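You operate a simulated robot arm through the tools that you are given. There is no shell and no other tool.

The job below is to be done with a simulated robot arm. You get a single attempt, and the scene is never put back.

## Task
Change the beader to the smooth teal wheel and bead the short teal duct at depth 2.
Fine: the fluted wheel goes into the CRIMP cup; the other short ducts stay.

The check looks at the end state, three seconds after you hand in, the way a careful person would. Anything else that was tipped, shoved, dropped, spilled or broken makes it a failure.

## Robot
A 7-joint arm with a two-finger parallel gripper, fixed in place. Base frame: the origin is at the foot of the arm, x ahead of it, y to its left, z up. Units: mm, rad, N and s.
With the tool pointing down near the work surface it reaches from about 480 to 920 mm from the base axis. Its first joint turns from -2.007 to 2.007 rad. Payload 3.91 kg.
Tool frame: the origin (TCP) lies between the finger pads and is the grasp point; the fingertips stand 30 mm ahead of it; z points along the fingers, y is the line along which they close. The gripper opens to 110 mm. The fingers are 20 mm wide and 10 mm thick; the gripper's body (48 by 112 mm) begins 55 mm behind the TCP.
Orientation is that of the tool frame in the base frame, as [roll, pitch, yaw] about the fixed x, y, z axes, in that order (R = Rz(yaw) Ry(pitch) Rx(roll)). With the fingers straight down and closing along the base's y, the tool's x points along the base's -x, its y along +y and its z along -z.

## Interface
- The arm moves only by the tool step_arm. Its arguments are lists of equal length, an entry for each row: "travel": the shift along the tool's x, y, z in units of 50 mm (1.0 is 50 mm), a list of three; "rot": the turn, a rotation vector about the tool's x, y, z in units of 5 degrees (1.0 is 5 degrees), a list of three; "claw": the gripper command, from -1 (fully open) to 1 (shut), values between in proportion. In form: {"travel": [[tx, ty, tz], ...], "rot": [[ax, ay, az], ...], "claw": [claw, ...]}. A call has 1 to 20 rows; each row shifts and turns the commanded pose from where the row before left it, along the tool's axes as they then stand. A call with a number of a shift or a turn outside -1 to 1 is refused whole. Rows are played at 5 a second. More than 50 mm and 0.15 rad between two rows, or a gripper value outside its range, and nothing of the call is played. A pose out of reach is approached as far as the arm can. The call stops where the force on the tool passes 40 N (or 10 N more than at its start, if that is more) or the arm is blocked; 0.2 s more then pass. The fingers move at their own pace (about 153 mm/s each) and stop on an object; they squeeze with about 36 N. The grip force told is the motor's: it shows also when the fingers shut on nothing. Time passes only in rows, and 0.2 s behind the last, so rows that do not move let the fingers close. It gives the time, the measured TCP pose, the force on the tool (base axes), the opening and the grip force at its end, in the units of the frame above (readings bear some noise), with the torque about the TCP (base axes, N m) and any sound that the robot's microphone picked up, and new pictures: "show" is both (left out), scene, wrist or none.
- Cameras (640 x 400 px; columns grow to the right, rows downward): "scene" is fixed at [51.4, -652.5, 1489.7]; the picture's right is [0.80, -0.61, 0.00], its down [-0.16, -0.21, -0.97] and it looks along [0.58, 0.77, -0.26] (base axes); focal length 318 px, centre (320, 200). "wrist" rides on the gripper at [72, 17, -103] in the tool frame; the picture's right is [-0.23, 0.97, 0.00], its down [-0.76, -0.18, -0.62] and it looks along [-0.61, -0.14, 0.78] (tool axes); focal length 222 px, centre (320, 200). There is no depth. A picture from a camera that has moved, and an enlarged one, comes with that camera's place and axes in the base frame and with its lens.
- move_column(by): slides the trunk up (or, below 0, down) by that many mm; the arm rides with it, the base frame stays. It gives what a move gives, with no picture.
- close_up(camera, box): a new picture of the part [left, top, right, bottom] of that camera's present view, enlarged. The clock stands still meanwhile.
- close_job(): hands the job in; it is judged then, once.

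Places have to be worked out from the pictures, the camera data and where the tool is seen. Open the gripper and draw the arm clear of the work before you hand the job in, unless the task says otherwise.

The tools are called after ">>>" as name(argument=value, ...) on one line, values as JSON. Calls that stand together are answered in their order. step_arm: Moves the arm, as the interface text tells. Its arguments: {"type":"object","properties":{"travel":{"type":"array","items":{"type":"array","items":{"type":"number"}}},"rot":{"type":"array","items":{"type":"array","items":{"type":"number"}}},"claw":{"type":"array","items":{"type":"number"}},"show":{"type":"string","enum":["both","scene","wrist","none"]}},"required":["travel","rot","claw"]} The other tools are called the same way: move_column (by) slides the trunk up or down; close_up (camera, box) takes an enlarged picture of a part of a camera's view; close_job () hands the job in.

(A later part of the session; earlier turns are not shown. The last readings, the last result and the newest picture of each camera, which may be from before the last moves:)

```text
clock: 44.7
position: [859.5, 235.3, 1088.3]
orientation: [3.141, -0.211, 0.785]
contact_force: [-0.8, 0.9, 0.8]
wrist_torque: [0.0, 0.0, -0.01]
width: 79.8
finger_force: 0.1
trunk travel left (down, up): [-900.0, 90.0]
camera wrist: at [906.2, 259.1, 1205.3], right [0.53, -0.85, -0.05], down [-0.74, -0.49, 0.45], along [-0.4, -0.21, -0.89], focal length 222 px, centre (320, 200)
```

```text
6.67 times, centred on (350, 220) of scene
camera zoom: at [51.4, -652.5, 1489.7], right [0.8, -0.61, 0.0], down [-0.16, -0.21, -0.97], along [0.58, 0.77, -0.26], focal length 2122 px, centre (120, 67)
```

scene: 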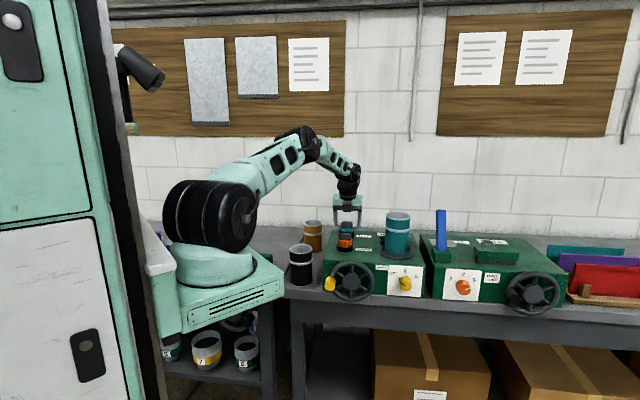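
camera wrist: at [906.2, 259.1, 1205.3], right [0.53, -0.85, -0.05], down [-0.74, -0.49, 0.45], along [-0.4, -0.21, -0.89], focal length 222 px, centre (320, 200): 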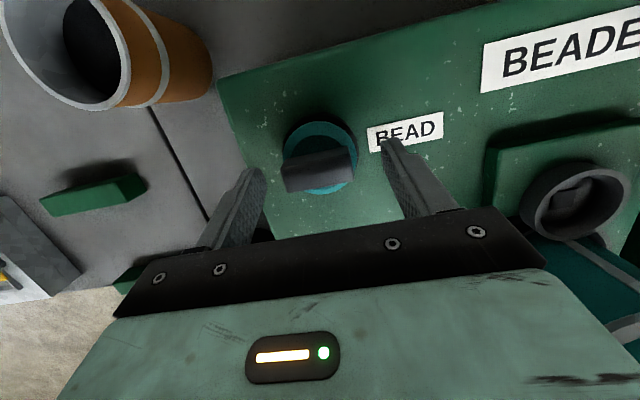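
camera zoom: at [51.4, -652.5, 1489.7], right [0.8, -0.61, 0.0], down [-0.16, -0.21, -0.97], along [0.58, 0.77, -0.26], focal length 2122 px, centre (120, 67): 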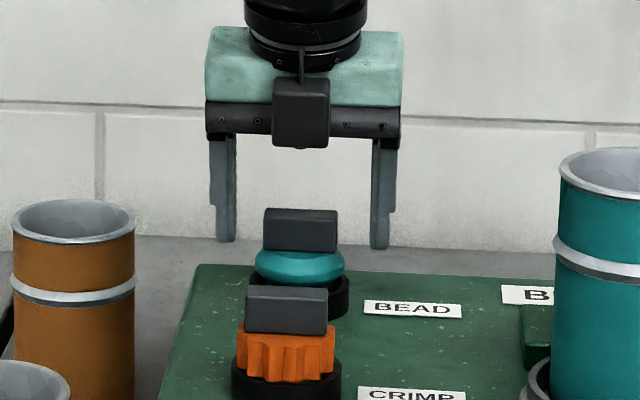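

The bite is ~3 mm deeper than with the fluted wheel (scene view), so I'll rise 3.5 mm to keep the same grip height, nudge −0.7 mm in e1, and then close.

>>> step_arm(travel=[[0.0146, -0.014, -0.0685], [0, 0, 0], [0, 0, 0], [0, 0, 0], [0, 0, 0], [0, 0, 0]], rot=[[0, 0, 0], [0, 0, 0], [0, 0, 0], [0, 0, 0], [0, 0, 0], [0, 0, 0]], claw=[-0.45, 0.0, 0.15, 1, 1, 1])

>>> close_up(camera="wrist", box=[200, 80, 440, 230])

>>> close_up(camera="scene", box=[325, 190, 375, 250])

```text
clock: 46.1
position: [858.9, 235.4, 1092.9]
orientation: [3.141, -0.209, 0.786]
contact_force: [0.0, 0.1, 0.3]
wrist_torque: [0.03, 0.01, 0.02]
width: 43.0
finger_force: 35.8
trunk travel left (down, up): [-900.0, 90.0]
camera wrist: at [905.7, 259.6, 1209.1], right [0.53, -0.85, -0.05], down [-0.74, -0.49, 0.45], along [-0.41, -0.21, -0.89], focal length 222 px, centre (320, 200)
```

scene: 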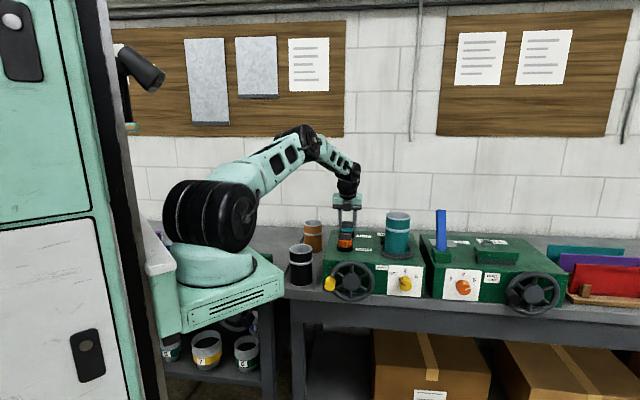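
wrist: 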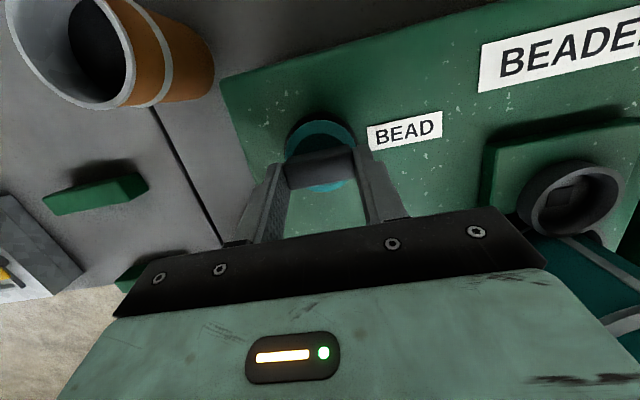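

```text
2.67 times, centred on (320, 155) of wrist
camera zoom: at [905.7, 259.6, 1209.1], right [0.53, -0.85, -0.05], down [-0.74, -0.49, 0.45], along [-0.41, -0.21, -0.89], focal length 592 px, centre (320, 320)
```

zoom: 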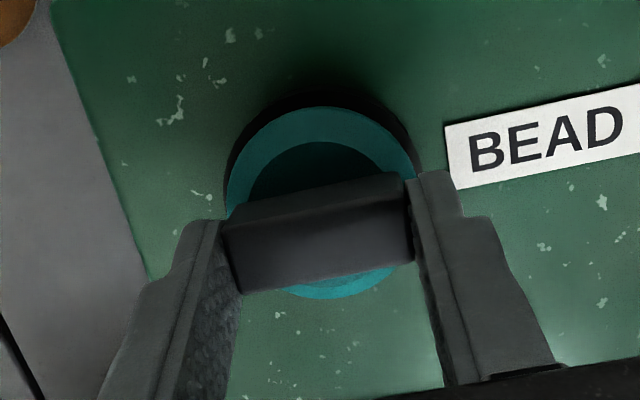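

```text
6.67 times, centred on (350, 220) of scene
camera zoom: at [51.4, -652.5, 1489.7], right [0.8, -0.61, 0.0], down [-0.16, -0.21, -0.97], along [0.58, 0.77, -0.26], focal length 2122 px, centre (120, 67)
```

zoom: 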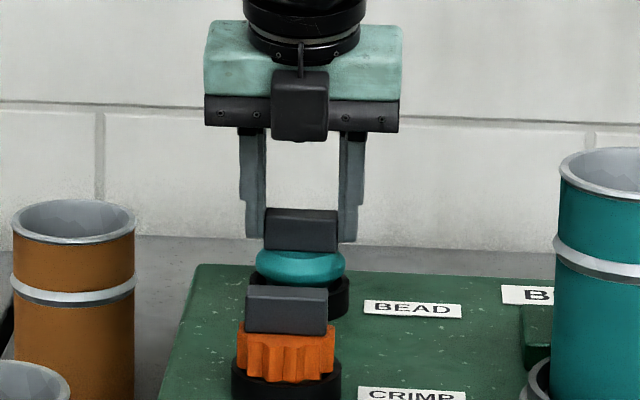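

Gripped (43 mm, 36 N) with the same bite. I'll lift slowly, first 8 mm at 1 mm per row, then check it follows.

>>> step_arm(travel=[[0.00416, 0, -0.01956], [0.00416, 0, -0.01956], [0.00416, 0, -0.01956], [0.00416, 0, -0.01956], [0.00416, 0, -0.01956], [0.00416, 0, -0.01956], [0.00416, 0, -0.01956], [0.00416, 0, -0.01956], [0.00832, 0, -0.03912], [0.00832, 0, -0.03912], [0.00832, 0, -0.03912], [0.00832, 0, -0.03912]], rot=[[0, 0, 0], [0, 0, 0], [0, 0, 0], [0, 0, 0], [0, 0, 0], [0, 0, 0], [0, 0, 0], [0, 0, 0], [0, 0, 0], [0, 0, 0], [0, 0, 0], [0, 0, 0]], claw=[1, 1, 1, 1, 1, 1, 1, 1, 1, 1, 1, 1], show="wrist")

>>> close_up(camera="wrist", box=[200, 80, 440, 230])

>>> close_up(camera="scene", box=[325, 190, 375, 250])

```text
clock: 48.7
position: [860.9, 235.6, 1108.7]
orientation: [3.141, -0.208, 0.787]
contact_force: [-0.6, -0.2, -1.6]
wrist_torque: [0.02, -0.03, 0.0]
width: 43.0
finger_force: 36.1
trunk travel left (down, up): [-900.0, 90.0]
camera wrist: at [905.8, 258.9, 1224.8], right [0.53, -0.85, -0.05], down [-0.74, -0.49, 0.45], along [-0.41, -0.21, -0.89], focal length 222 px, centre (320, 200)
```

wrist: 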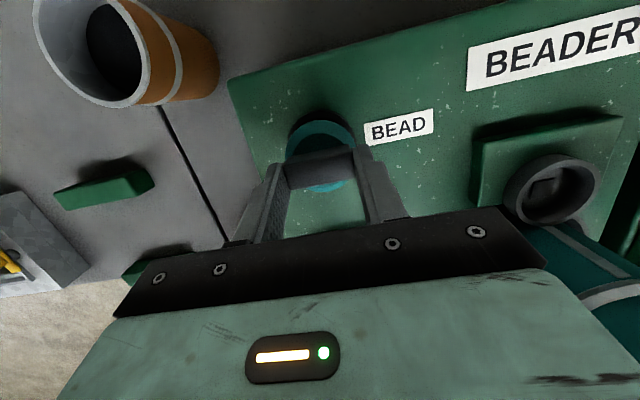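

```text
2.67 times, centred on (320, 155) of wrist
camera zoom: at [905.8, 258.9, 1224.8], right [0.53, -0.85, -0.05], down [-0.74, -0.49, 0.45], along [-0.41, -0.21, -0.89], focal length 592 px, centre (320, 320)
```

zoom: 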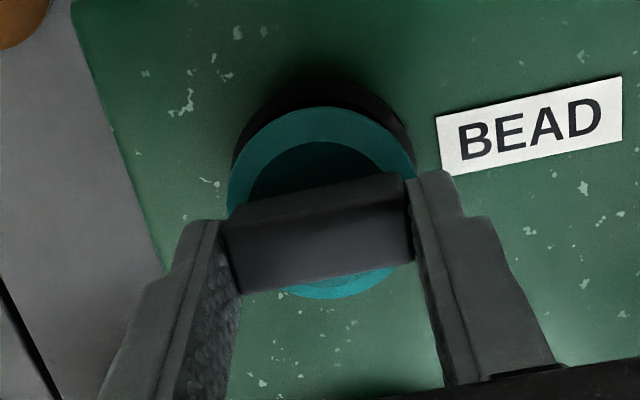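

```text
6.67 times, centred on (350, 220) of scene
camera zoom: at [51.4, -652.5, 1489.7], right [0.8, -0.61, 0.0], down [-0.16, -0.21, -0.97], along [0.58, 0.77, -0.26], focal length 2122 px, centre (120, 67)
```

zoom: 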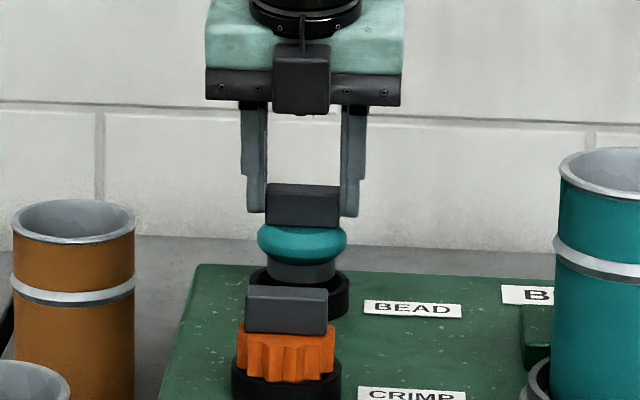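

The teal wheel is up and held. I'll raise it another 65 mm, then come back in e2 and carry it along to above the arbor socket.

>>> step_arm(travel=[[0.0208, 0, -0.0978], [0.0208, 0, -0.0978], [0.0208, 0, -0.0978], [0.0208, 0, -0.0978], [0.0208, 0, -0.0978], [0.0208, 0, -0.0978], [0.0208, 0, -0.0978], [0.0208, 0, -0.0978], [0.0208, 0, -0.0978], [0.0208, 0, -0.0978], [0.0208, 0, -0.0978], [0.0208, 0, -0.0978], [0.0208, 0, -0.0978], [-0.277, 0, -0.0589], [-0.277, 0, -0.0589], [-0.277, 0, -0.0589], [-0.277, 0, -0.0589], [-0.277, 0, -0.0589], [0, 0, 0]], rot=[[0, 0, 0], [0, 0, 0], [0, 0, 0], [0, 0, 0], [0, 0, 0], [0, 0, 0], [0, 0, 0], [0, 0, 0], [0, 0, 0], [0, 0, 0], [0, 0, 0], [0, 0, 0], [0, 0, 0], [0, 0, 0], [0, 0, 0], [0, 0, 0], [0, 0, 0], [0, 0, 0], [0, 0, 0]], claw=[1, 1, 1, 1, 1, 1, 1, 1, 1, 1, 1, 1, 1, 1, 1, 1, 1, 1, 1], show="none")

>>> step_arm(travel=[[0, 0.2988, 0], [0, 0.2988, 0], [0, 0.2988, 0], [0, 0.2988, 0], [0, 0.2988, 0], [0, 0.2988, 0], [0, 0.2988, 0], [0, 0.2988, 0], [0, 0.2988, 0], [0, 0.2988, 0], [0, 0.2988, 0], [0, 0.2988, 0], [0, 0, 0]], rot=[[0, 0, 0], [0, 0, 0], [0, 0, 0], [0, 0, 0], [0, 0, 0], [0, 0, 0], [0, 0, 0], [0, 0, 0], [0, 0, 0], [0, 0, 0], [0, 0, 0], [0, 0, 0], [0, 0, 0]], claw=[1, 1, 1, 1, 1, 1, 1, 1, 1, 1, 1, 1, 1])

>>> close_up(camera="wrist", box=[200, 80, 440, 230])

```text
clock: 52.7
position: [809.6, 185.9, 1174.2]
orientation: [-3.141, -0.209, 0.786]
contact_force: [-0.1, 0.7, -0.6]
wrist_torque: [-0.01, -0.02, 0.02]
width: 42.9
finger_force: 36.0
trunk travel left (down, up): [-900.0, 90.0]
```

```text
clock: 55.5
position: [934.7, 59.0, 1173.1]
orientation: [3.141, -0.209, 0.789]
contact_force: [0.3, -0.3, -1.6]
wrist_torque: [-0.02, -0.01, 0.01]
width: 43.4
finger_force: 36.2
trunk travel left (down, up): [-900.0, 90.0]
camera wrist: at [981.8, 82.1, 1289.4], right [0.53, -0.85, -0.05], down [-0.74, -0.49, 0.45], along [-0.41, -0.21, -0.89], focal length 222 px, centre (320, 200)
```

scene: 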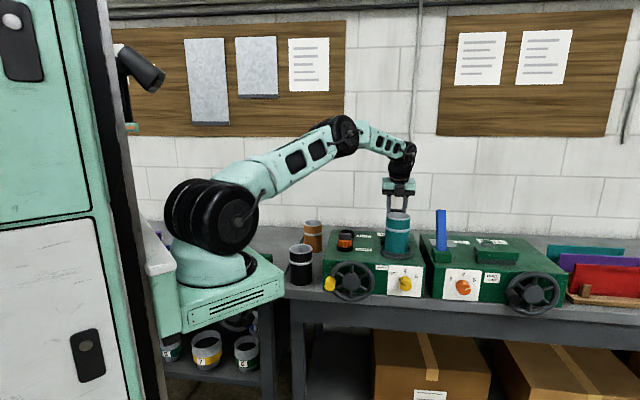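
wrist: 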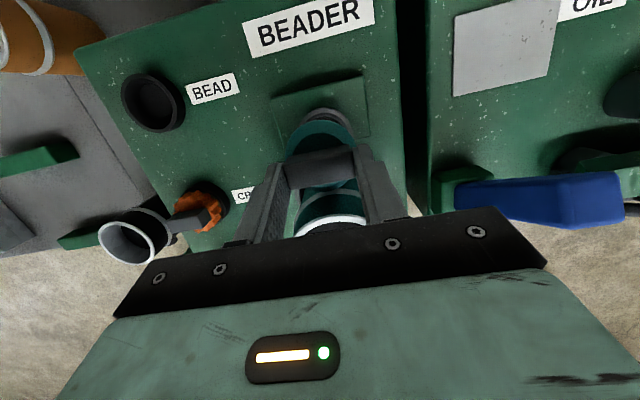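

```text
2.67 times, centred on (320, 155) of wrist
camera zoom: at [981.8, 82.1, 1289.4], right [0.53, -0.85, -0.05], down [-0.74, -0.49, 0.45], along [-0.41, -0.21, -0.89], focal length 592 px, centre (320, 320)
```

zoom: 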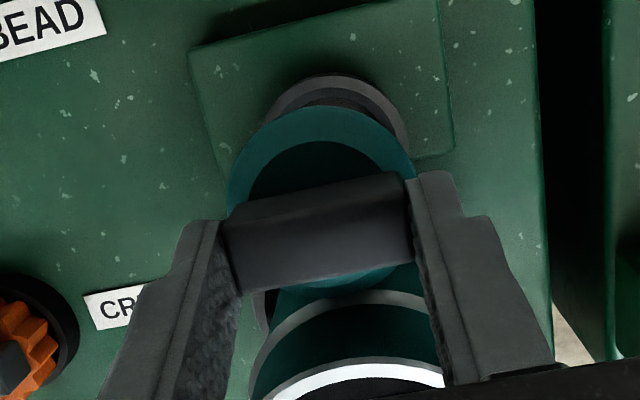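

The teal wheel is above the arbor. I'll take a few still readings to average out the position noise before inserting.

>>> step_arm(travel=[[0, 0, 0]], rot=[[0, 0, 0]], claw=[1], show="none")

>>> step_arm(travel=[[0, 0, 0]], rot=[[0, 0, 0]], claw=[1], show="none")

>>> step_arm(travel=[[0, 0, 0]], rot=[[0, 0, 0]], claw=[1], show="none")

>>> step_arm(travel=[[0, 0, 0]], rot=[[0, 0, 0]], claw=[1], show="none")

>>> close_up(camera="wrist", box=[270, 90, 370, 200])

>>> close_up(camera="scene", box=[370, 170, 430, 260])

```text
clock: 55.9
position: [935.8, 59.4, 1172.9]
orientation: [-3.141, -0.21, 0.788]
contact_force: [0.0, -0.4, -1.1]
wrist_torque: [0.0, 0.01, 0.01]
width: 43.2
finger_force: 35.6
trunk travel left (down, up): [-900.0, 90.0]
```

```text
clock: 56.3
position: [935.0, 57.8, 1174.0]
orientation: [3.142, -0.209, 0.785]
contact_force: [0.1, -0.5, -1.3]
wrist_torque: [-0.01, 0.0, -0.01]
width: 43.1
finger_force: 36.1
trunk travel left (down, up): [-900.0, 90.0]
```

```text
clock: 56.7
position: [935.1, 59.2, 1173.8]
orientation: [3.142, -0.21, 0.788]
contact_force: [0.4, 0.3, -1.0]
wrist_torque: [0.02, 0.0, 0.0]
width: 43.0
finger_force: 35.3
trunk travel left (down, up): [-900.0, 90.0]
```

```text
clock: 57.1
position: [935.6, 58.8, 1173.2]
orientation: [3.142, -0.21, 0.786]
contact_force: [0.3, 1.0, -2.3]
wrist_torque: [0.02, 0.02, 0.02]
width: 43.3
finger_force: 36.3
trunk travel left (down, up): [-900.0, 90.0]
```

```text
3.64 times, centred on (320, 145) of wrist
camera zoom: at [981.6, 82.4, 1289.5], right [0.53, -0.85, -0.05], down [-0.74, -0.49, 0.45], along [-0.41, -0.21, -0.89], focal length 808 px, centre (320, 400)
```

zoom: 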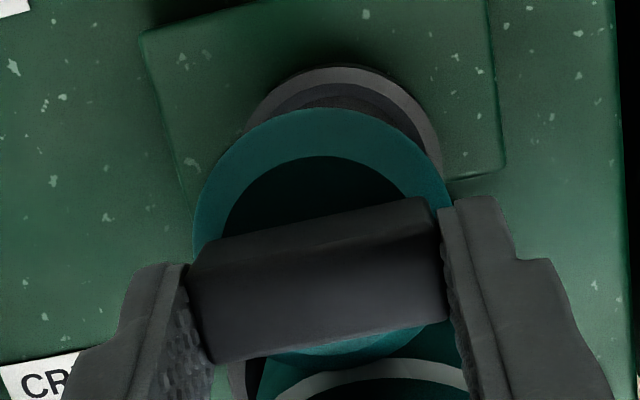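

```text
4.44 times, centred on (400, 215) of scene
camera zoom: at [51.4, -652.5, 1489.7], right [0.8, -0.61, 0.0], down [-0.16, -0.21, -0.97], along [0.58, 0.77, -0.26], focal length 1415 px, centre (-36, 133)
```

zoom: 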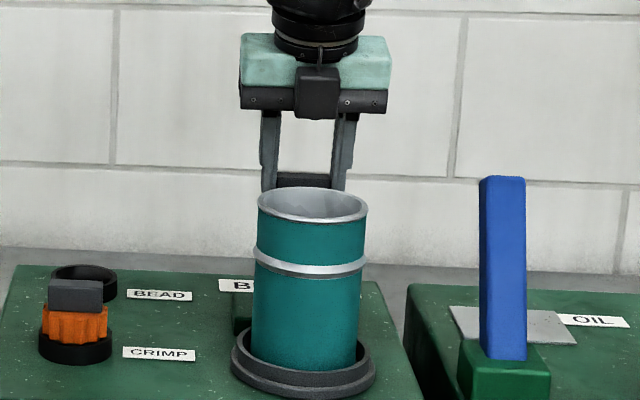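

Let me zoom in on the held tab itself to measure its exact offset from the finger centre.

>>> close_up(camera="wrist", box=[285, 130, 365, 200])

```text
5.71 times, centred on (325, 165) of wrist
camera zoom: at [981.6, 82.4, 1289.5], right [0.53, -0.85, -0.05], down [-0.74, -0.49, 0.45], along [-0.41, -0.21, -0.89], focal length 1269 px, centre (291, 400)
```

zoom: 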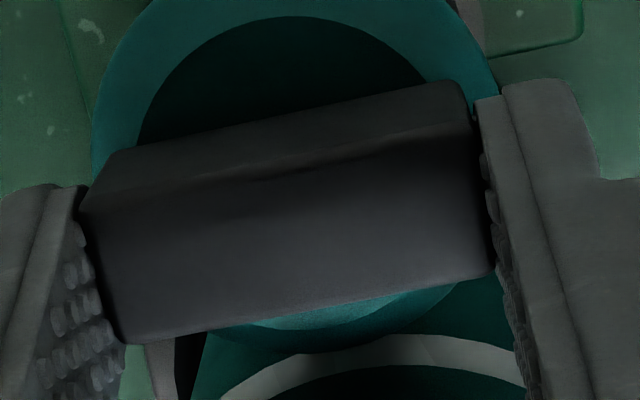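

Tab centre is within ~0.5 mm of where the fluted one was. Using the (steadier) camera readings, I need +0.8 mm in e1; then I descend 40 mm toward the socket.

>>> step_arm(travel=[[0, 0.016, 0], [-0.0208, 0, 0.0978], [-0.0208, 0, 0.0978], [-0.0208, 0, 0.0978], [-0.0208, 0, 0.0978], [-0.0208, 0, 0.0978], [-0.0208, 0, 0.0978], [0, 0, 0]], rot=[[0, 0, 0], [0, 0, 0], [0, 0, 0], [0, 0, 0], [0, 0, 0], [0, 0, 0], [0, 0, 0], [0, 0, 0]], claw=[1, 1, 1, 1, 1, 1, 1, 1], show="wrist")

>>> close_up(camera="wrist", box=[200, 80, 440, 230])

```text
clock: 58.9
position: [936.0, 58.1, 1145.0]
orientation: [-3.142, -0.208, 0.787]
contact_force: [-0.7, -0.1, -0.6]
wrist_torque: [-0.04, 0.0, 0.01]
width: 43.3
finger_force: 36.1
trunk travel left (down, up): [-900.0, 90.0]
camera wrist: at [982.6, 81.4, 1259.9], right [0.53, -0.85, -0.05], down [-0.74, -0.49, 0.45], along [-0.41, -0.21, -0.89], focal length 222 px, centre (320, 200)
```

wrist: 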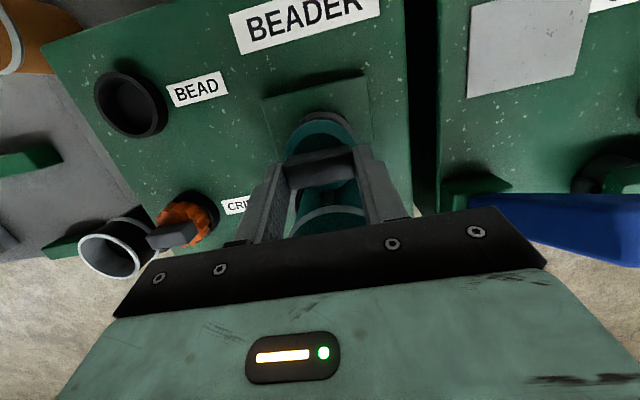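

```text
2.67 times, centred on (320, 155) of wrist
camera zoom: at [982.6, 81.4, 1259.9], right [0.53, -0.85, -0.05], down [-0.74, -0.49, 0.45], along [-0.41, -0.21, -0.89], focal length 592 px, centre (320, 320)
```

zoom: 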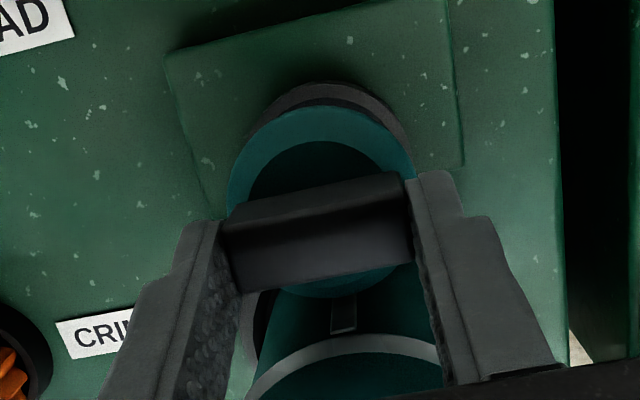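

Well aligned. I'll lower 15 mm further in 3 mm rows and check the force as the hub enters the socket.

>>> step_arm(travel=[[-0.0125, -0.004, 0.0587], [-0.0125, 0, 0.0587], [-0.0125, 0, 0.0587], [-0.0125, 0, 0.0587], [-0.0125, 0, 0.0587], [0, 0, 0]], rot=[[0, 0, 0], [0, 0, 0], [0, 0, 0], [0, 0, 0], [0, 0, 0], [0, 0, 0]], claw=[1, 1, 1, 1, 1, 1], show="none")

>>> close_up(camera="wrist", box=[200, 80, 440, 230])

```text
clock: 60.3
position: [936.5, 59.1, 1129.3]
orientation: [3.14, -0.209, 0.786]
contact_force: [-1.1, 1.3, -2.0]
wrist_torque: [0.03, 0.01, 0.03]
width: 43.6
finger_force: 36.2
trunk travel left (down, up): [-900.0, 90.0]
```

```text
2.67 times, centred on (320, 155) of wrist
camera zoom: at [982.6, 81.9, 1245.0], right [0.53, -0.85, -0.05], down [-0.74, -0.49, 0.45], along [-0.41, -0.21, -0.89], focal length 592 px, centre (320, 320)
```

zoom: 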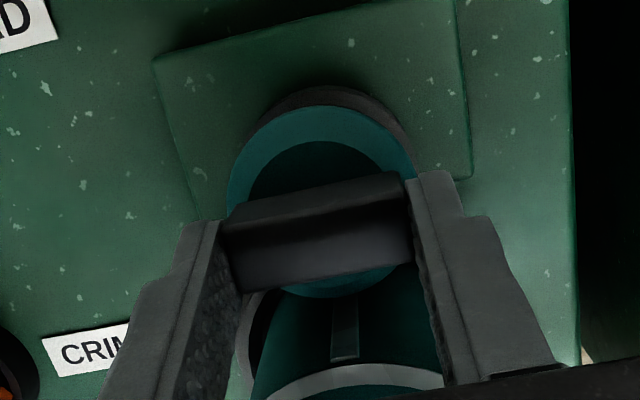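

Compared with the fluted wheel's picture at this height, the teal wheel is about 1.5 mm too far toward the wall. I'll correct that and lower another 9 mm.

>>> step_arm(travel=[[-0.0293, 0, -0.0062], [-0.0125, 0, 0.0587], [-0.0125, 0, 0.0587], [-0.0125, 0, 0.0587], [0, 0, 0]], rot=[[0, 0, 0], [0, 0, 0], [0, 0, 0], [0, 0, 0], [0, 0, 0]], claw=[1, 1, 1, 1, 1], show="none")

>>> close_up(camera="wrist", box=[200, 80, 440, 230])

```text
clock: 61.5
position: [935.5, 58.0, 1119.4]
orientation: [3.14, -0.21, 0.788]
contact_force: [1.6, 0.6, -1.3]
wrist_torque: [-0.02, -0.01, -0.01]
width: 43.4
finger_force: 36.0
trunk travel left (down, up): [-900.0, 90.0]
```

```text
2.67 times, centred on (320, 155) of wrist
camera zoom: at [981.7, 81.0, 1236.0], right [0.53, -0.85, -0.05], down [-0.74, -0.49, 0.45], along [-0.41, -0.21, -0.89], focal length 592 px, centre (320, 320)
```

zoom: 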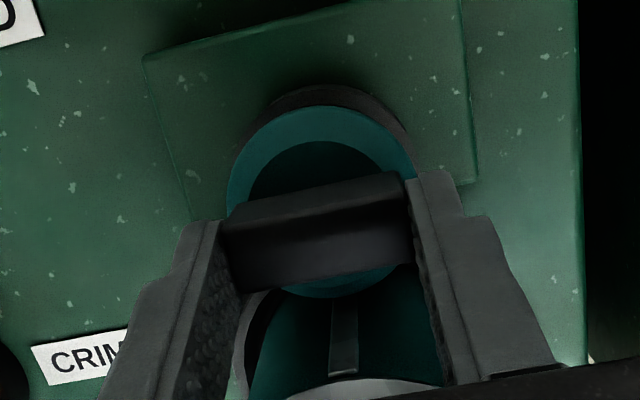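

Still no contact at 6–7 mm above the expected seat. Lowering 4 mm more in small rows, then reading the force.

>>> step_arm(travel=[[-0.00832, 0, 0.03912], [-0.00832, 0, 0.03912]], rot=[[0, 0, 0], [0, 0, 0]], claw=[1, 1], show="none")

>>> step_arm(travel=[[-0.00416, 0, 0.01956]], rot=[[0, 0, 0]], claw=[1], show="none")

>>> close_up(camera="wrist", box=[200, 80, 440, 230])

```text
clock: 62.1
position: [935.1, 57.4, 1116.0]
orientation: [-3.141, -0.21, 0.787]
contact_force: [-0.2, 0.6, -1.1]
wrist_torque: [-0.01, 0.0, 0.02]
width: 43.0
finger_force: 35.9
trunk travel left (down, up): [-900.0, 90.0]
```

```text
clock: 62.5
position: [935.4, 57.4, 1115.7]
orientation: [-3.139, -0.208, 0.786]
contact_force: [0.3, 0.0, -1.8]
wrist_torque: [0.0, -0.01, -0.02]
width: 43.1
finger_force: 35.8
trunk travel left (down, up): [-900.0, 90.0]
```

```text
2.67 times, centred on (320, 155) of wrist
camera zoom: at [981.7, 81.2, 1231.0], right [0.53, -0.85, -0.05], down [-0.74, -0.49, 0.45], along [-0.4, -0.21, -0.89], focal length 592 px, centre (320, 320)
```

zoom: 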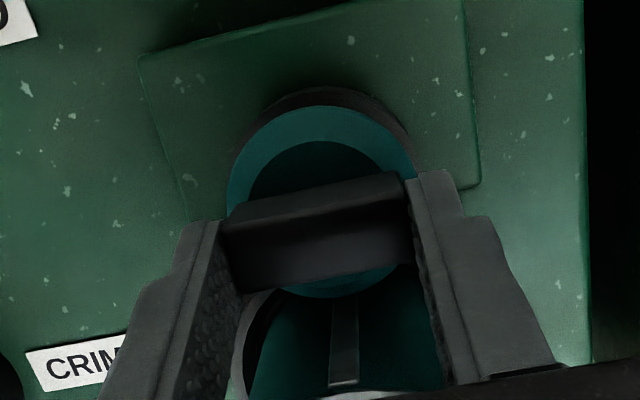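

Still free. Continue 1 mm at a time with force readings.

>>> step_arm(travel=[[-0.00416, 0, 0.01956]], rot=[[0, 0, 0]], claw=[1], show="none")

>>> step_arm(travel=[[-0.00416, 0, 0.01956]], rot=[[0, 0, 0]], claw=[1], show="none")

>>> close_up(camera="wrist", box=[200, 80, 440, 230])

>>> close_up(camera="scene", box=[370, 170, 430, 260])

```text
clock: 62.9
position: [936.8, 57.4, 1113.3]
orientation: [-3.141, -0.21, 0.788]
contact_force: [0.6, -0.5, -1.1]
wrist_torque: [0.0, -0.02, -0.04]
width: 43.2
finger_force: 36.0
trunk travel left (down, up): [-900.0, 90.0]
```

```text
clock: 63.3
position: [936.0, 57.6, 1112.0]
orientation: [3.14, -0.209, 0.786]
contact_force: [1.1, 0.2, -0.4]
wrist_torque: [0.0, 0.0, 0.02]
width: 43.3
finger_force: 35.8
trunk travel left (down, up): [-900.0, 90.0]
```

```text
2.67 times, centred on (320, 155) of wrist
camera zoom: at [982.0, 80.7, 1229.0], right [0.53, -0.85, -0.05], down [-0.74, -0.49, 0.45], along [-0.41, -0.21, -0.89], focal length 592 px, centre (320, 320)
```

zoom: 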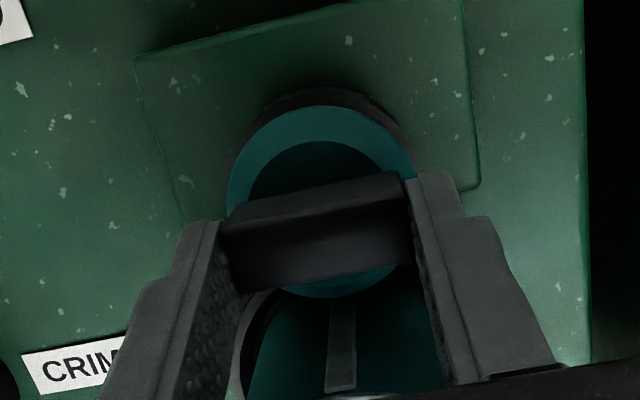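

```text
4.44 times, centred on (400, 215) of scene
camera zoom: at [51.4, -652.5, 1489.7], right [0.8, -0.61, 0.0], down [-0.16, -0.21, -0.97], along [0.58, 0.77, -0.26], focal length 1415 px, centre (-36, 133)
```

zoom: 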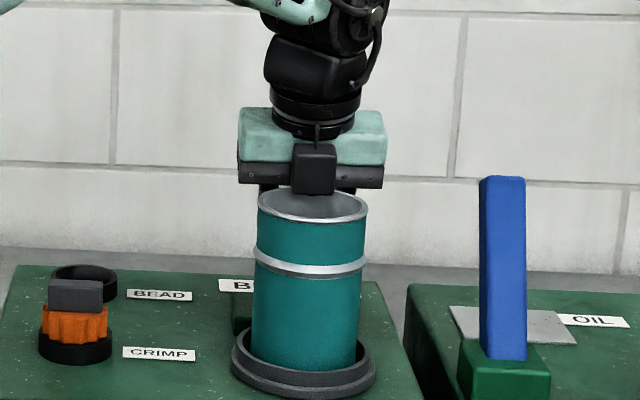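

No contact yet at the same height where the fluted wheel was seated; one more 1 mm step.

>>> step_arm(travel=[[-0.00416, 0, 0.01956]], rot=[[0, 0, 0]], claw=[1], show="none")

```text
clock: 63.7
position: [936.4, 56.7, 1111.8]
orientation: [3.141, -0.21, 0.786]
contact_force: [0.7, 0.3, -1.2]
wrist_torque: [-0.03, -0.01, -0.03]
width: 43.2
finger_force: 36.0
trunk travel left (down, up): [-900.0, 90.0]
```

The weight is still fully on the gripper, so the wheel hangs at most a millimetre or two above its seat. I'll open to 60 mm to let it settle, then rise and look.

>>> step_arm(travel=[[0, 0, 0], [0, 0, 0], [0, 0, 0]], rot=[[0, 0, 0], [0, 0, 0], [0, 0, 0]], claw=[0.0, -0.09, -0.09], show="wrist")

>>> close_up(camera="wrist", box=[200, 80, 440, 230])

```text
clock: 64.5
position: [935.4, 57.3, 1111.4]
orientation: [3.142, -0.21, 0.787]
contact_force: [0.8, 0.3, 0.0]
wrist_torque: [-0.01, 0.0, 0.01]
width: 60.1
finger_force: 0.1
trunk travel left (down, up): [-900.0, 90.0]
camera wrist: at [981.5, 80.9, 1228.2], right [0.53, -0.85, -0.05], down [-0.74, -0.49, 0.45], along [-0.4, -0.21, -0.89], focal length 222 px, centre (320, 200)
```

wrist: 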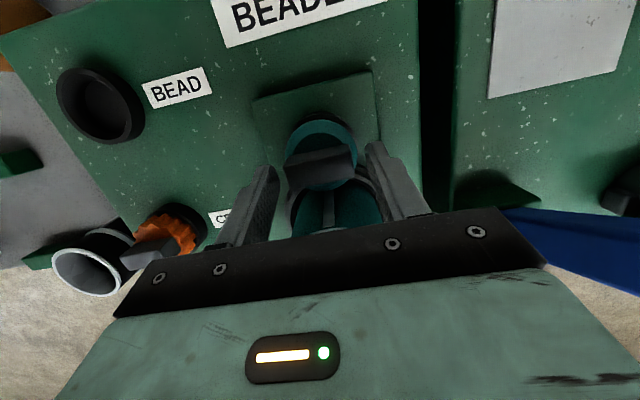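

```text
2.67 times, centred on (320, 155) of wrist
camera zoom: at [981.5, 80.9, 1228.2], right [0.53, -0.85, -0.05], down [-0.74, -0.49, 0.45], along [-0.4, -0.21, -0.89], focal length 592 px, centre (320, 320)
```

zoom: 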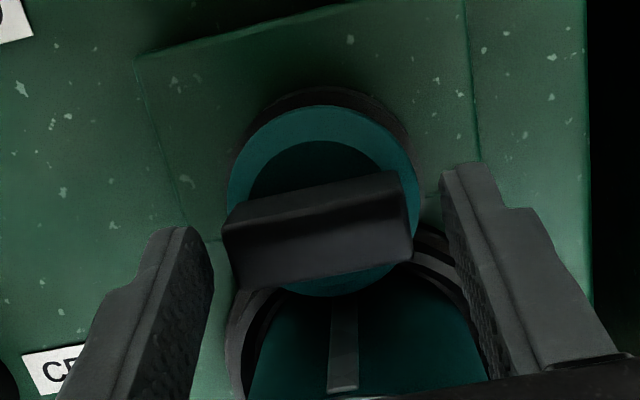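

The teal wheel settled at the same height as the fluted one had. I'll rise 35 mm, close the fingers, and press lightly on the tab top to make sure it is fully home.

>>> step_arm(travel=[[0.0208, 0, -0.0978], [0.0208, 0, -0.0978], [0.0416, 0, -0.1956], [0.0416, 0, -0.1956], [0.0208, 0, -0.0978], [0, 0, 0], [0, 0, 0], [0, 0, 0]], rot=[[0, 0, 0], [0, 0, 0], [0, 0, 0], [0, 0, 0], [0, 0, 0], [0, 0, 0], [0, 0, 0], [0, 0, 0]], claw=[-0.09, -0.09, -0.09, -0.09, -0.09, 1, 1, 1], show="wrist")

>>> close_up(camera="wrist", box=[200, 60, 440, 210])

```text
clock: 66.3
position: [936.2, 58.7, 1146.6]
orientation: [3.141, -0.208, 0.788]
contact_force: [0.5, -0.6, -0.2]
wrist_torque: [-0.01, 0.05, 0.02]
width: 0.0
finger_force: 35.5
trunk travel left (down, up): [-900.0, 90.0]
camera wrist: at [981.9, 81.3, 1263.6], right [0.53, -0.85, -0.05], down [-0.74, -0.49, 0.45], along [-0.41, -0.21, -0.89], focal length 222 px, centre (320, 200)
```

wrist: 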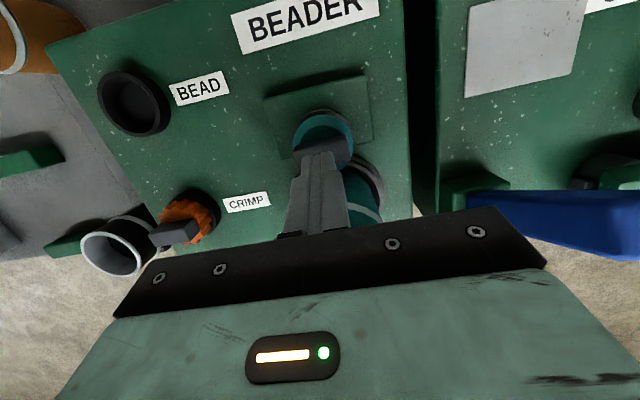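

```text
2.67 times, centred on (320, 135) of wrist
camera zoom: at [981.9, 81.3, 1263.6], right [0.53, -0.85, -0.05], down [-0.74, -0.49, 0.45], along [-0.41, -0.21, -0.89], focal length 592 px, centre (320, 373)
```

zoom: 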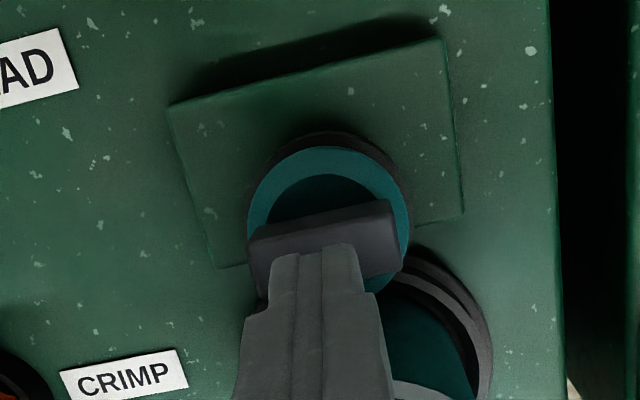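

The wheel sits level in the socket. I'll come down 16 mm, then in 2 mm steps until light contact.

>>> step_arm(travel=[[-0.0166, 0, 0.0782], [-0.0166, 0, 0.0782], [-0.0166, 0, 0.0782], [-0.0166, 0, 0.0782]], rot=[[0, 0, 0], [0, 0, 0], [0, 0, 0], [0, 0, 0]], claw=[1, 1, 1, 1], show="none")

>>> step_arm(travel=[[-0.00832, 0, 0.03912]], rot=[[0, 0, 0]], claw=[1], show="none")

>>> step_arm(travel=[[-0.00832, 0, 0.03912]], rot=[[0, 0, 0]], claw=[1], show="none")

```text
clock: 67.3
position: [934.3, 58.9, 1132.4]
orientation: [-3.141, -0.21, 0.788]
contact_force: [0.6, 0.3, -0.6]
wrist_torque: [-0.01, 0.02, 0.02]
width: 0.0
finger_force: 36.0
trunk travel left (down, up): [-900.0, 90.0]
```

```text
clock: 67.7
position: [936.0, 58.1, 1130.0]
orientation: [3.141, -0.21, 0.788]
contact_force: [0.6, -1.1, 0.4]
wrist_torque: [-0.02, 0.01, -0.01]
width: 0.0
finger_force: 36.5
trunk travel left (down, up): [-900.0, 90.0]
```

```text
clock: 68.1
position: [935.7, 56.6, 1128.4]
orientation: [3.141, -0.207, 0.787]
contact_force: [-0.3, -0.6, 3.7]
wrist_torque: [0.0, 0.04, 0.02]
width: 0.0
finger_force: 36.3
trunk travel left (down, up): [-900.0, 90.0]
```

Contact begins (3.7 N). Another 1 mm for a light press.

>>> step_arm(travel=[[-0.00416, 0, 0.01956]], rot=[[0, 0, 0]], claw=[1], show="none")

>>> step_arm(travel=[[-0.00416, 0, 0.01956]], rot=[[0, 0, 0]], claw=[1], show="none")

```text
clock: 68.5
position: [935.5, 57.3, 1129.4]
orientation: [3.14, -0.211, 0.787]
contact_force: [0.1, -0.1, 8.9]
wrist_torque: [-0.02, 0.05, 0.01]
width: 0.0
finger_force: 36.1
trunk travel left (down, up): [-900.0, 90.0]
```

```text
clock: 68.9
position: [936.9, 58.7, 1128.0]
orientation: [3.137, -0.214, 0.787]
contact_force: [-1.3, -0.2, 15.3]
wrist_torque: [-0.06, 0.04, 0.03]
width: 0.0
finger_force: 36.2
trunk travel left (down, up): [-900.0, 90.0]
```

The press gives a stiff 15 N with no further travel: the teal wheel is home. I'll rise, slide left past the duct, and then retreat toward the robot to prepare for the dial.

>>> step_arm(travel=[[0.0583, 0, -0.2738], [0.0583, 0, -0.2738], [0.0583, 0, -0.2738], [0, -0.4, 0], [0, -0.4, 0], [0, -0.4, 0], [0, -0.4, 0], [0, -0.4, 0], [-0.7025, 0, -0.3026], [-0.7025, 0, -0.3026], [-0.7025, 0, -0.3026], [-0.7025, 0, -0.3026], [-0.7025, 0, -0.3026], [-0.7025, 0, -0.3026], [-0.7025, 0, -0.3026], [-0.7025, 0, -0.3026], [0, 0, 0]], rot=[[0, 0, 0], [0, 0, 0], [0, 0, 0], [0, 0, 0], [0, 0, 0], [0, 0, 0], [0, 0, 0], [0, 0, 0], [0, 0, 0], [0, 0, 0], [0, 0, 0], [0, 0, 0], [0, 0, 0], [0, 0, 0], [0, 0, 0], [0, 0, 0], [0, 0, 0]], claw=[1, 1, 1, 1, 1, 1, 1, 1, 1, 1, 1, 1, 1, 1, 1, 1, 1])

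>>> close_up(camera="scene", box=[320, 200, 430, 310])

```text
clock: 72.5
position: [653.5, -86.3, 1226.9]
orientation: [-3.141, -0.211, 0.787]
contact_force: [0.5, 0.3, -0.3]
wrist_torque: [-0.01, 0.0, -0.01]
width: 0.1
finger_force: 36.0
trunk travel left (down, up): [-900.0, 90.0]
camera wrist: at [699.3, -62.6, 1342.4], right [0.53, -0.85, -0.05], down [-0.74, -0.49, 0.45], along [-0.4, -0.21, -0.89], focal length 222 px, centre (320, 200)
```

scene: 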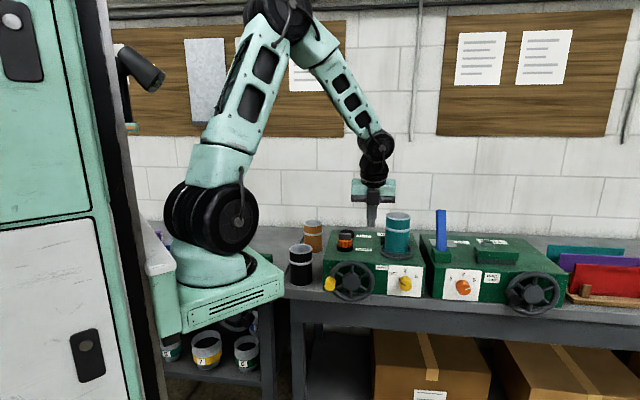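
wrist: 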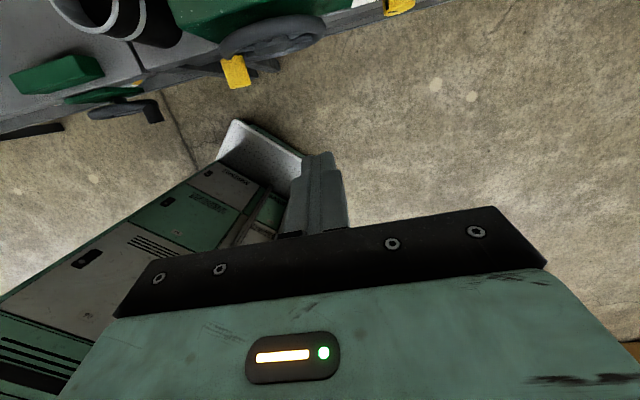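

```text
3.64 times, centred on (375, 255) of scene
camera zoom: at [51.4, -652.5, 1489.7], right [0.8, -0.61, 0.0], down [-0.16, -0.21, -0.97], along [0.58, 0.77, -0.26], focal length 1158 px, centre (120, 0)
```

zoom: 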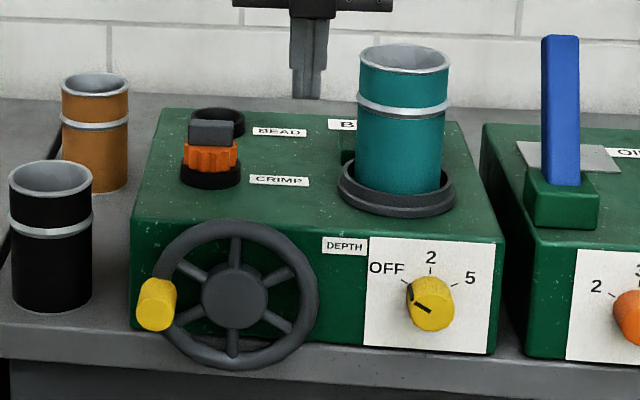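

Clear of the duct now. I'll rotate the tool about its y axis to point horizontally at the beader's front (camera on top), in two halves.

>>> step_arm(travel=[[0, 0, 0], [0, 0, 0], [0, 0, 0], [0, 0, 0], [0, 0, 0], [0, 0, 0], [0, 0, 0], [0, 0, 0]], rot=[[0, 0.975, 0], [0, 0.975, 0], [0, 0.975, 0], [0, 0.975, 0], [0, 0.975, 0], [0, 0.975, 0], [0, 0.975, 0], [0, 0.975, 0]], claw=[1, 1, 1, 1, 1, 1, 1, 1])

```text
clock: 74.3
position: [653.8, -83.0, 1228.5]
orientation: [3.14, -0.892, 0.787]
contact_force: [0.9, 0.1, 0.4]
wrist_torque: [-0.01, 0.0, -0.02]
width: 0.0
finger_force: 36.1
trunk travel left (down, up): [-900.0, 90.0]
camera wrist: at [639.5, -120.2, 1348.7], right [0.59, -0.79, -0.18], down [-0.81, -0.56, -0.2], along [0.06, 0.26, -0.96], focal length 222 px, centre (320, 200)
```

scene: 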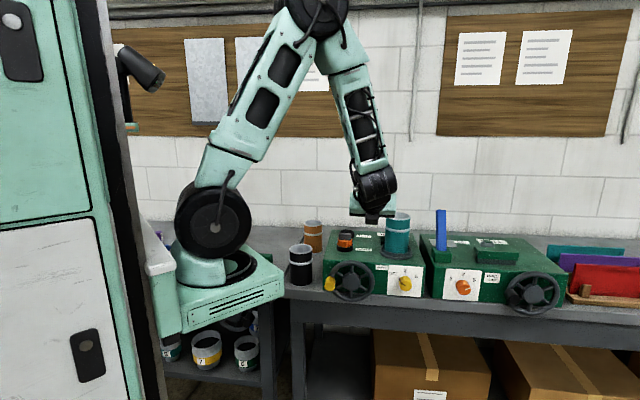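
wrist: 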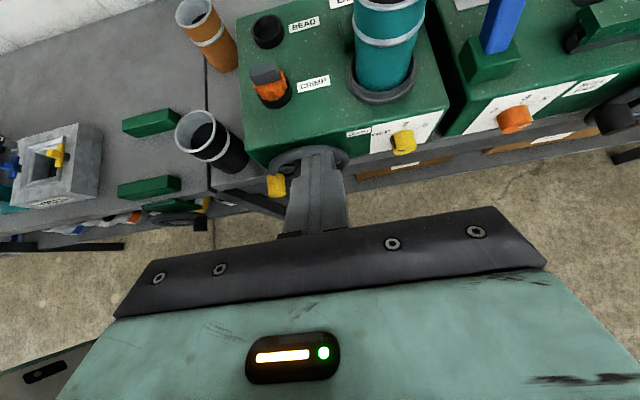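

The view swings forward nicely. Completing the rotation to horizontal.

>>> step_arm(travel=[[0, 0, 0], [0, 0, 0], [0, 0, 0], [0, 0, 0], [0, 0, 0], [0, 0, 0], [0, 0, 0], [0, 0, 0]], rot=[[0, 0.975, 0], [0, 0.975, 0], [0, 0.975, 0], [0, 0.975, 0], [0, 0.975, 0], [0, 0.975, 0], [0, 0.975, 0], [0, 0.975, 0]], claw=[1, 1, 1, 1, 1, 1, 1, 1])

```text
clock: 76.1
position: [653.3, -84.2, 1227.4]
orientation: [0.367, -1.567, -2.722]
contact_force: [0.4, 0.0, 0.4]
wrist_torque: [0.0, -0.01, -0.03]
width: 0.0
finger_force: 35.6
trunk travel left (down, up): [-900.0, 90.0]
camera wrist: at [590.8, -168.7, 1299.5], right [0.69, -0.69, -0.23], down [-0.56, -0.31, -0.76], along [0.45, 0.65, -0.6], focal length 222 px, centre (320, 200)
```

scene: 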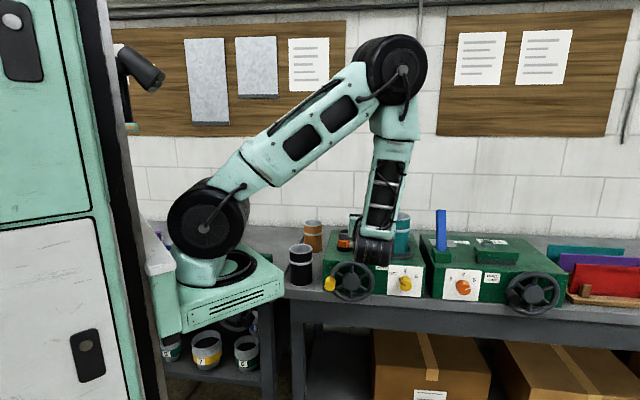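
wrist: 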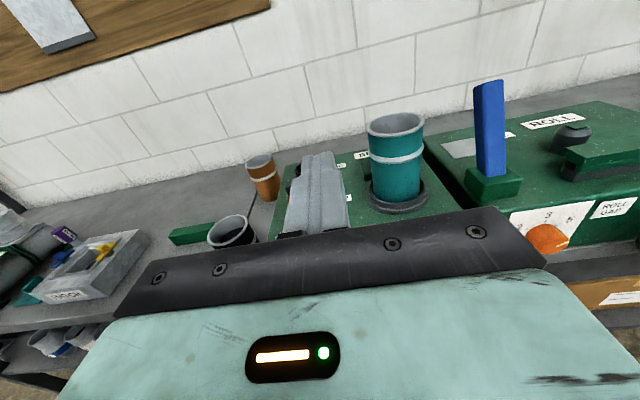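

Horizontal now: tool z into the machine, x up, y to the right. Nothing is below the gripper here (it is in front of the bench), so I lower the trunk 200 mm.

>>> move_column(by=-200)

>>> step_arm(travel=[[0, 0, 0]], rot=[[0, 0, 0]], claw=[1])

```text
clock: 78.3
position: [653.4, -83.9, 1026.1]
orientation: [0.366, -1.57, -2.721]
contact_force: [-0.2, -0.2, 0.7]
wrist_torque: [-0.02, -0.02, -0.02]
width: 0.2
finger_force: 35.8
trunk travel left (down, up): [-700.0, 290.0]
```

```text
clock: 78.7
position: [651.9, -83.4, 1026.9]
orientation: [0.352, -1.571, -2.707]
contact_force: [1.0, -1.8, 0.3]
wrist_torque: [-0.01, -0.01, -0.01]
width: 0.0
finger_force: 36.1
trunk travel left (down, up): [-700.0, 290.0]
camera wrist: at [591.1, -168.7, 1099.3], right [0.69, -0.69, -0.23], down [-0.57, -0.32, -0.76], along [0.45, 0.65, -0.61], focal length 222 px, centre (320, 200)
```

scene: 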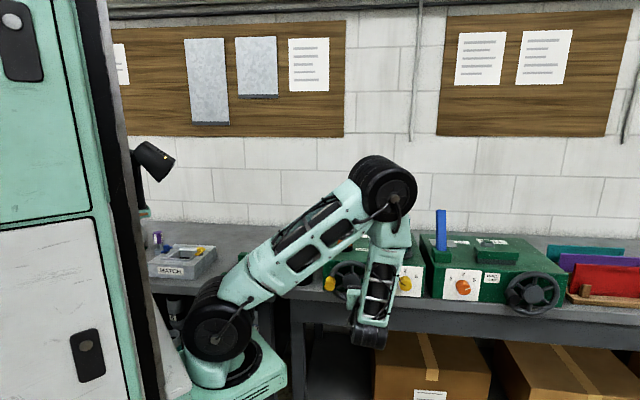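
wrist: 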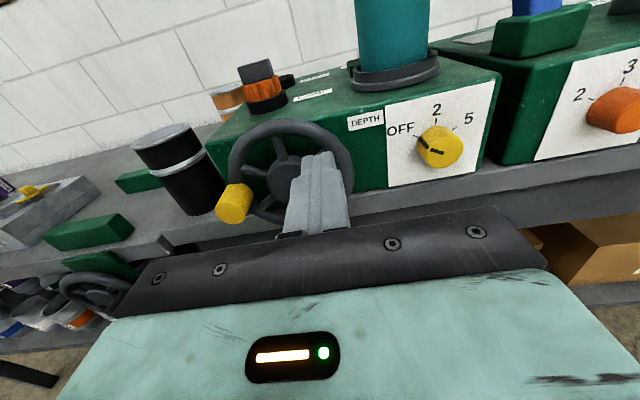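

Excellent view of the dial and hand wheel. I'll zoom in on both to measure them.

>>> close_up(camera="wrist", box=[370, 70, 510, 200])

>>> close_up(camera="wrist", box=[200, 90, 370, 240])

```text
3.08 times, centred on (440, 135) of wrist
camera zoom: at [591.1, -168.7, 1099.3], right [0.69, -0.69, -0.23], down [-0.57, -0.32, -0.76], along [0.45, 0.65, -0.61], focal length 684 px, centre (-49, 400)
```

zoom: 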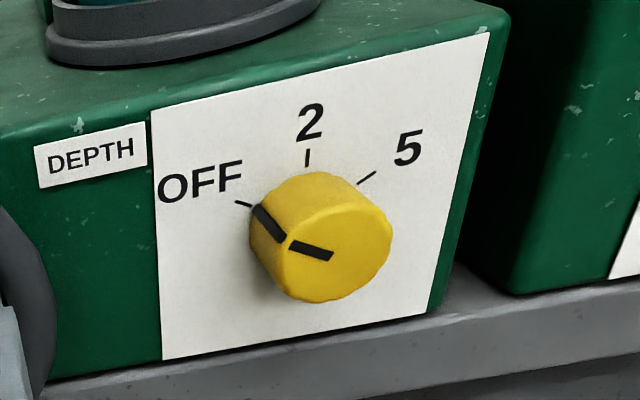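

```text
2.67 times, centred on (285, 165) of wrist
camera zoom: at [591.1, -168.7, 1099.3], right [0.69, -0.69, -0.23], down [-0.57, -0.32, -0.76], along [0.45, 0.65, -0.61], focal length 592 px, centre (413, 293)
```

zoom: 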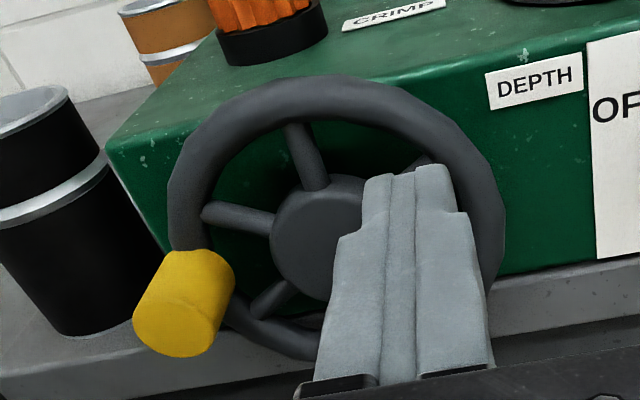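

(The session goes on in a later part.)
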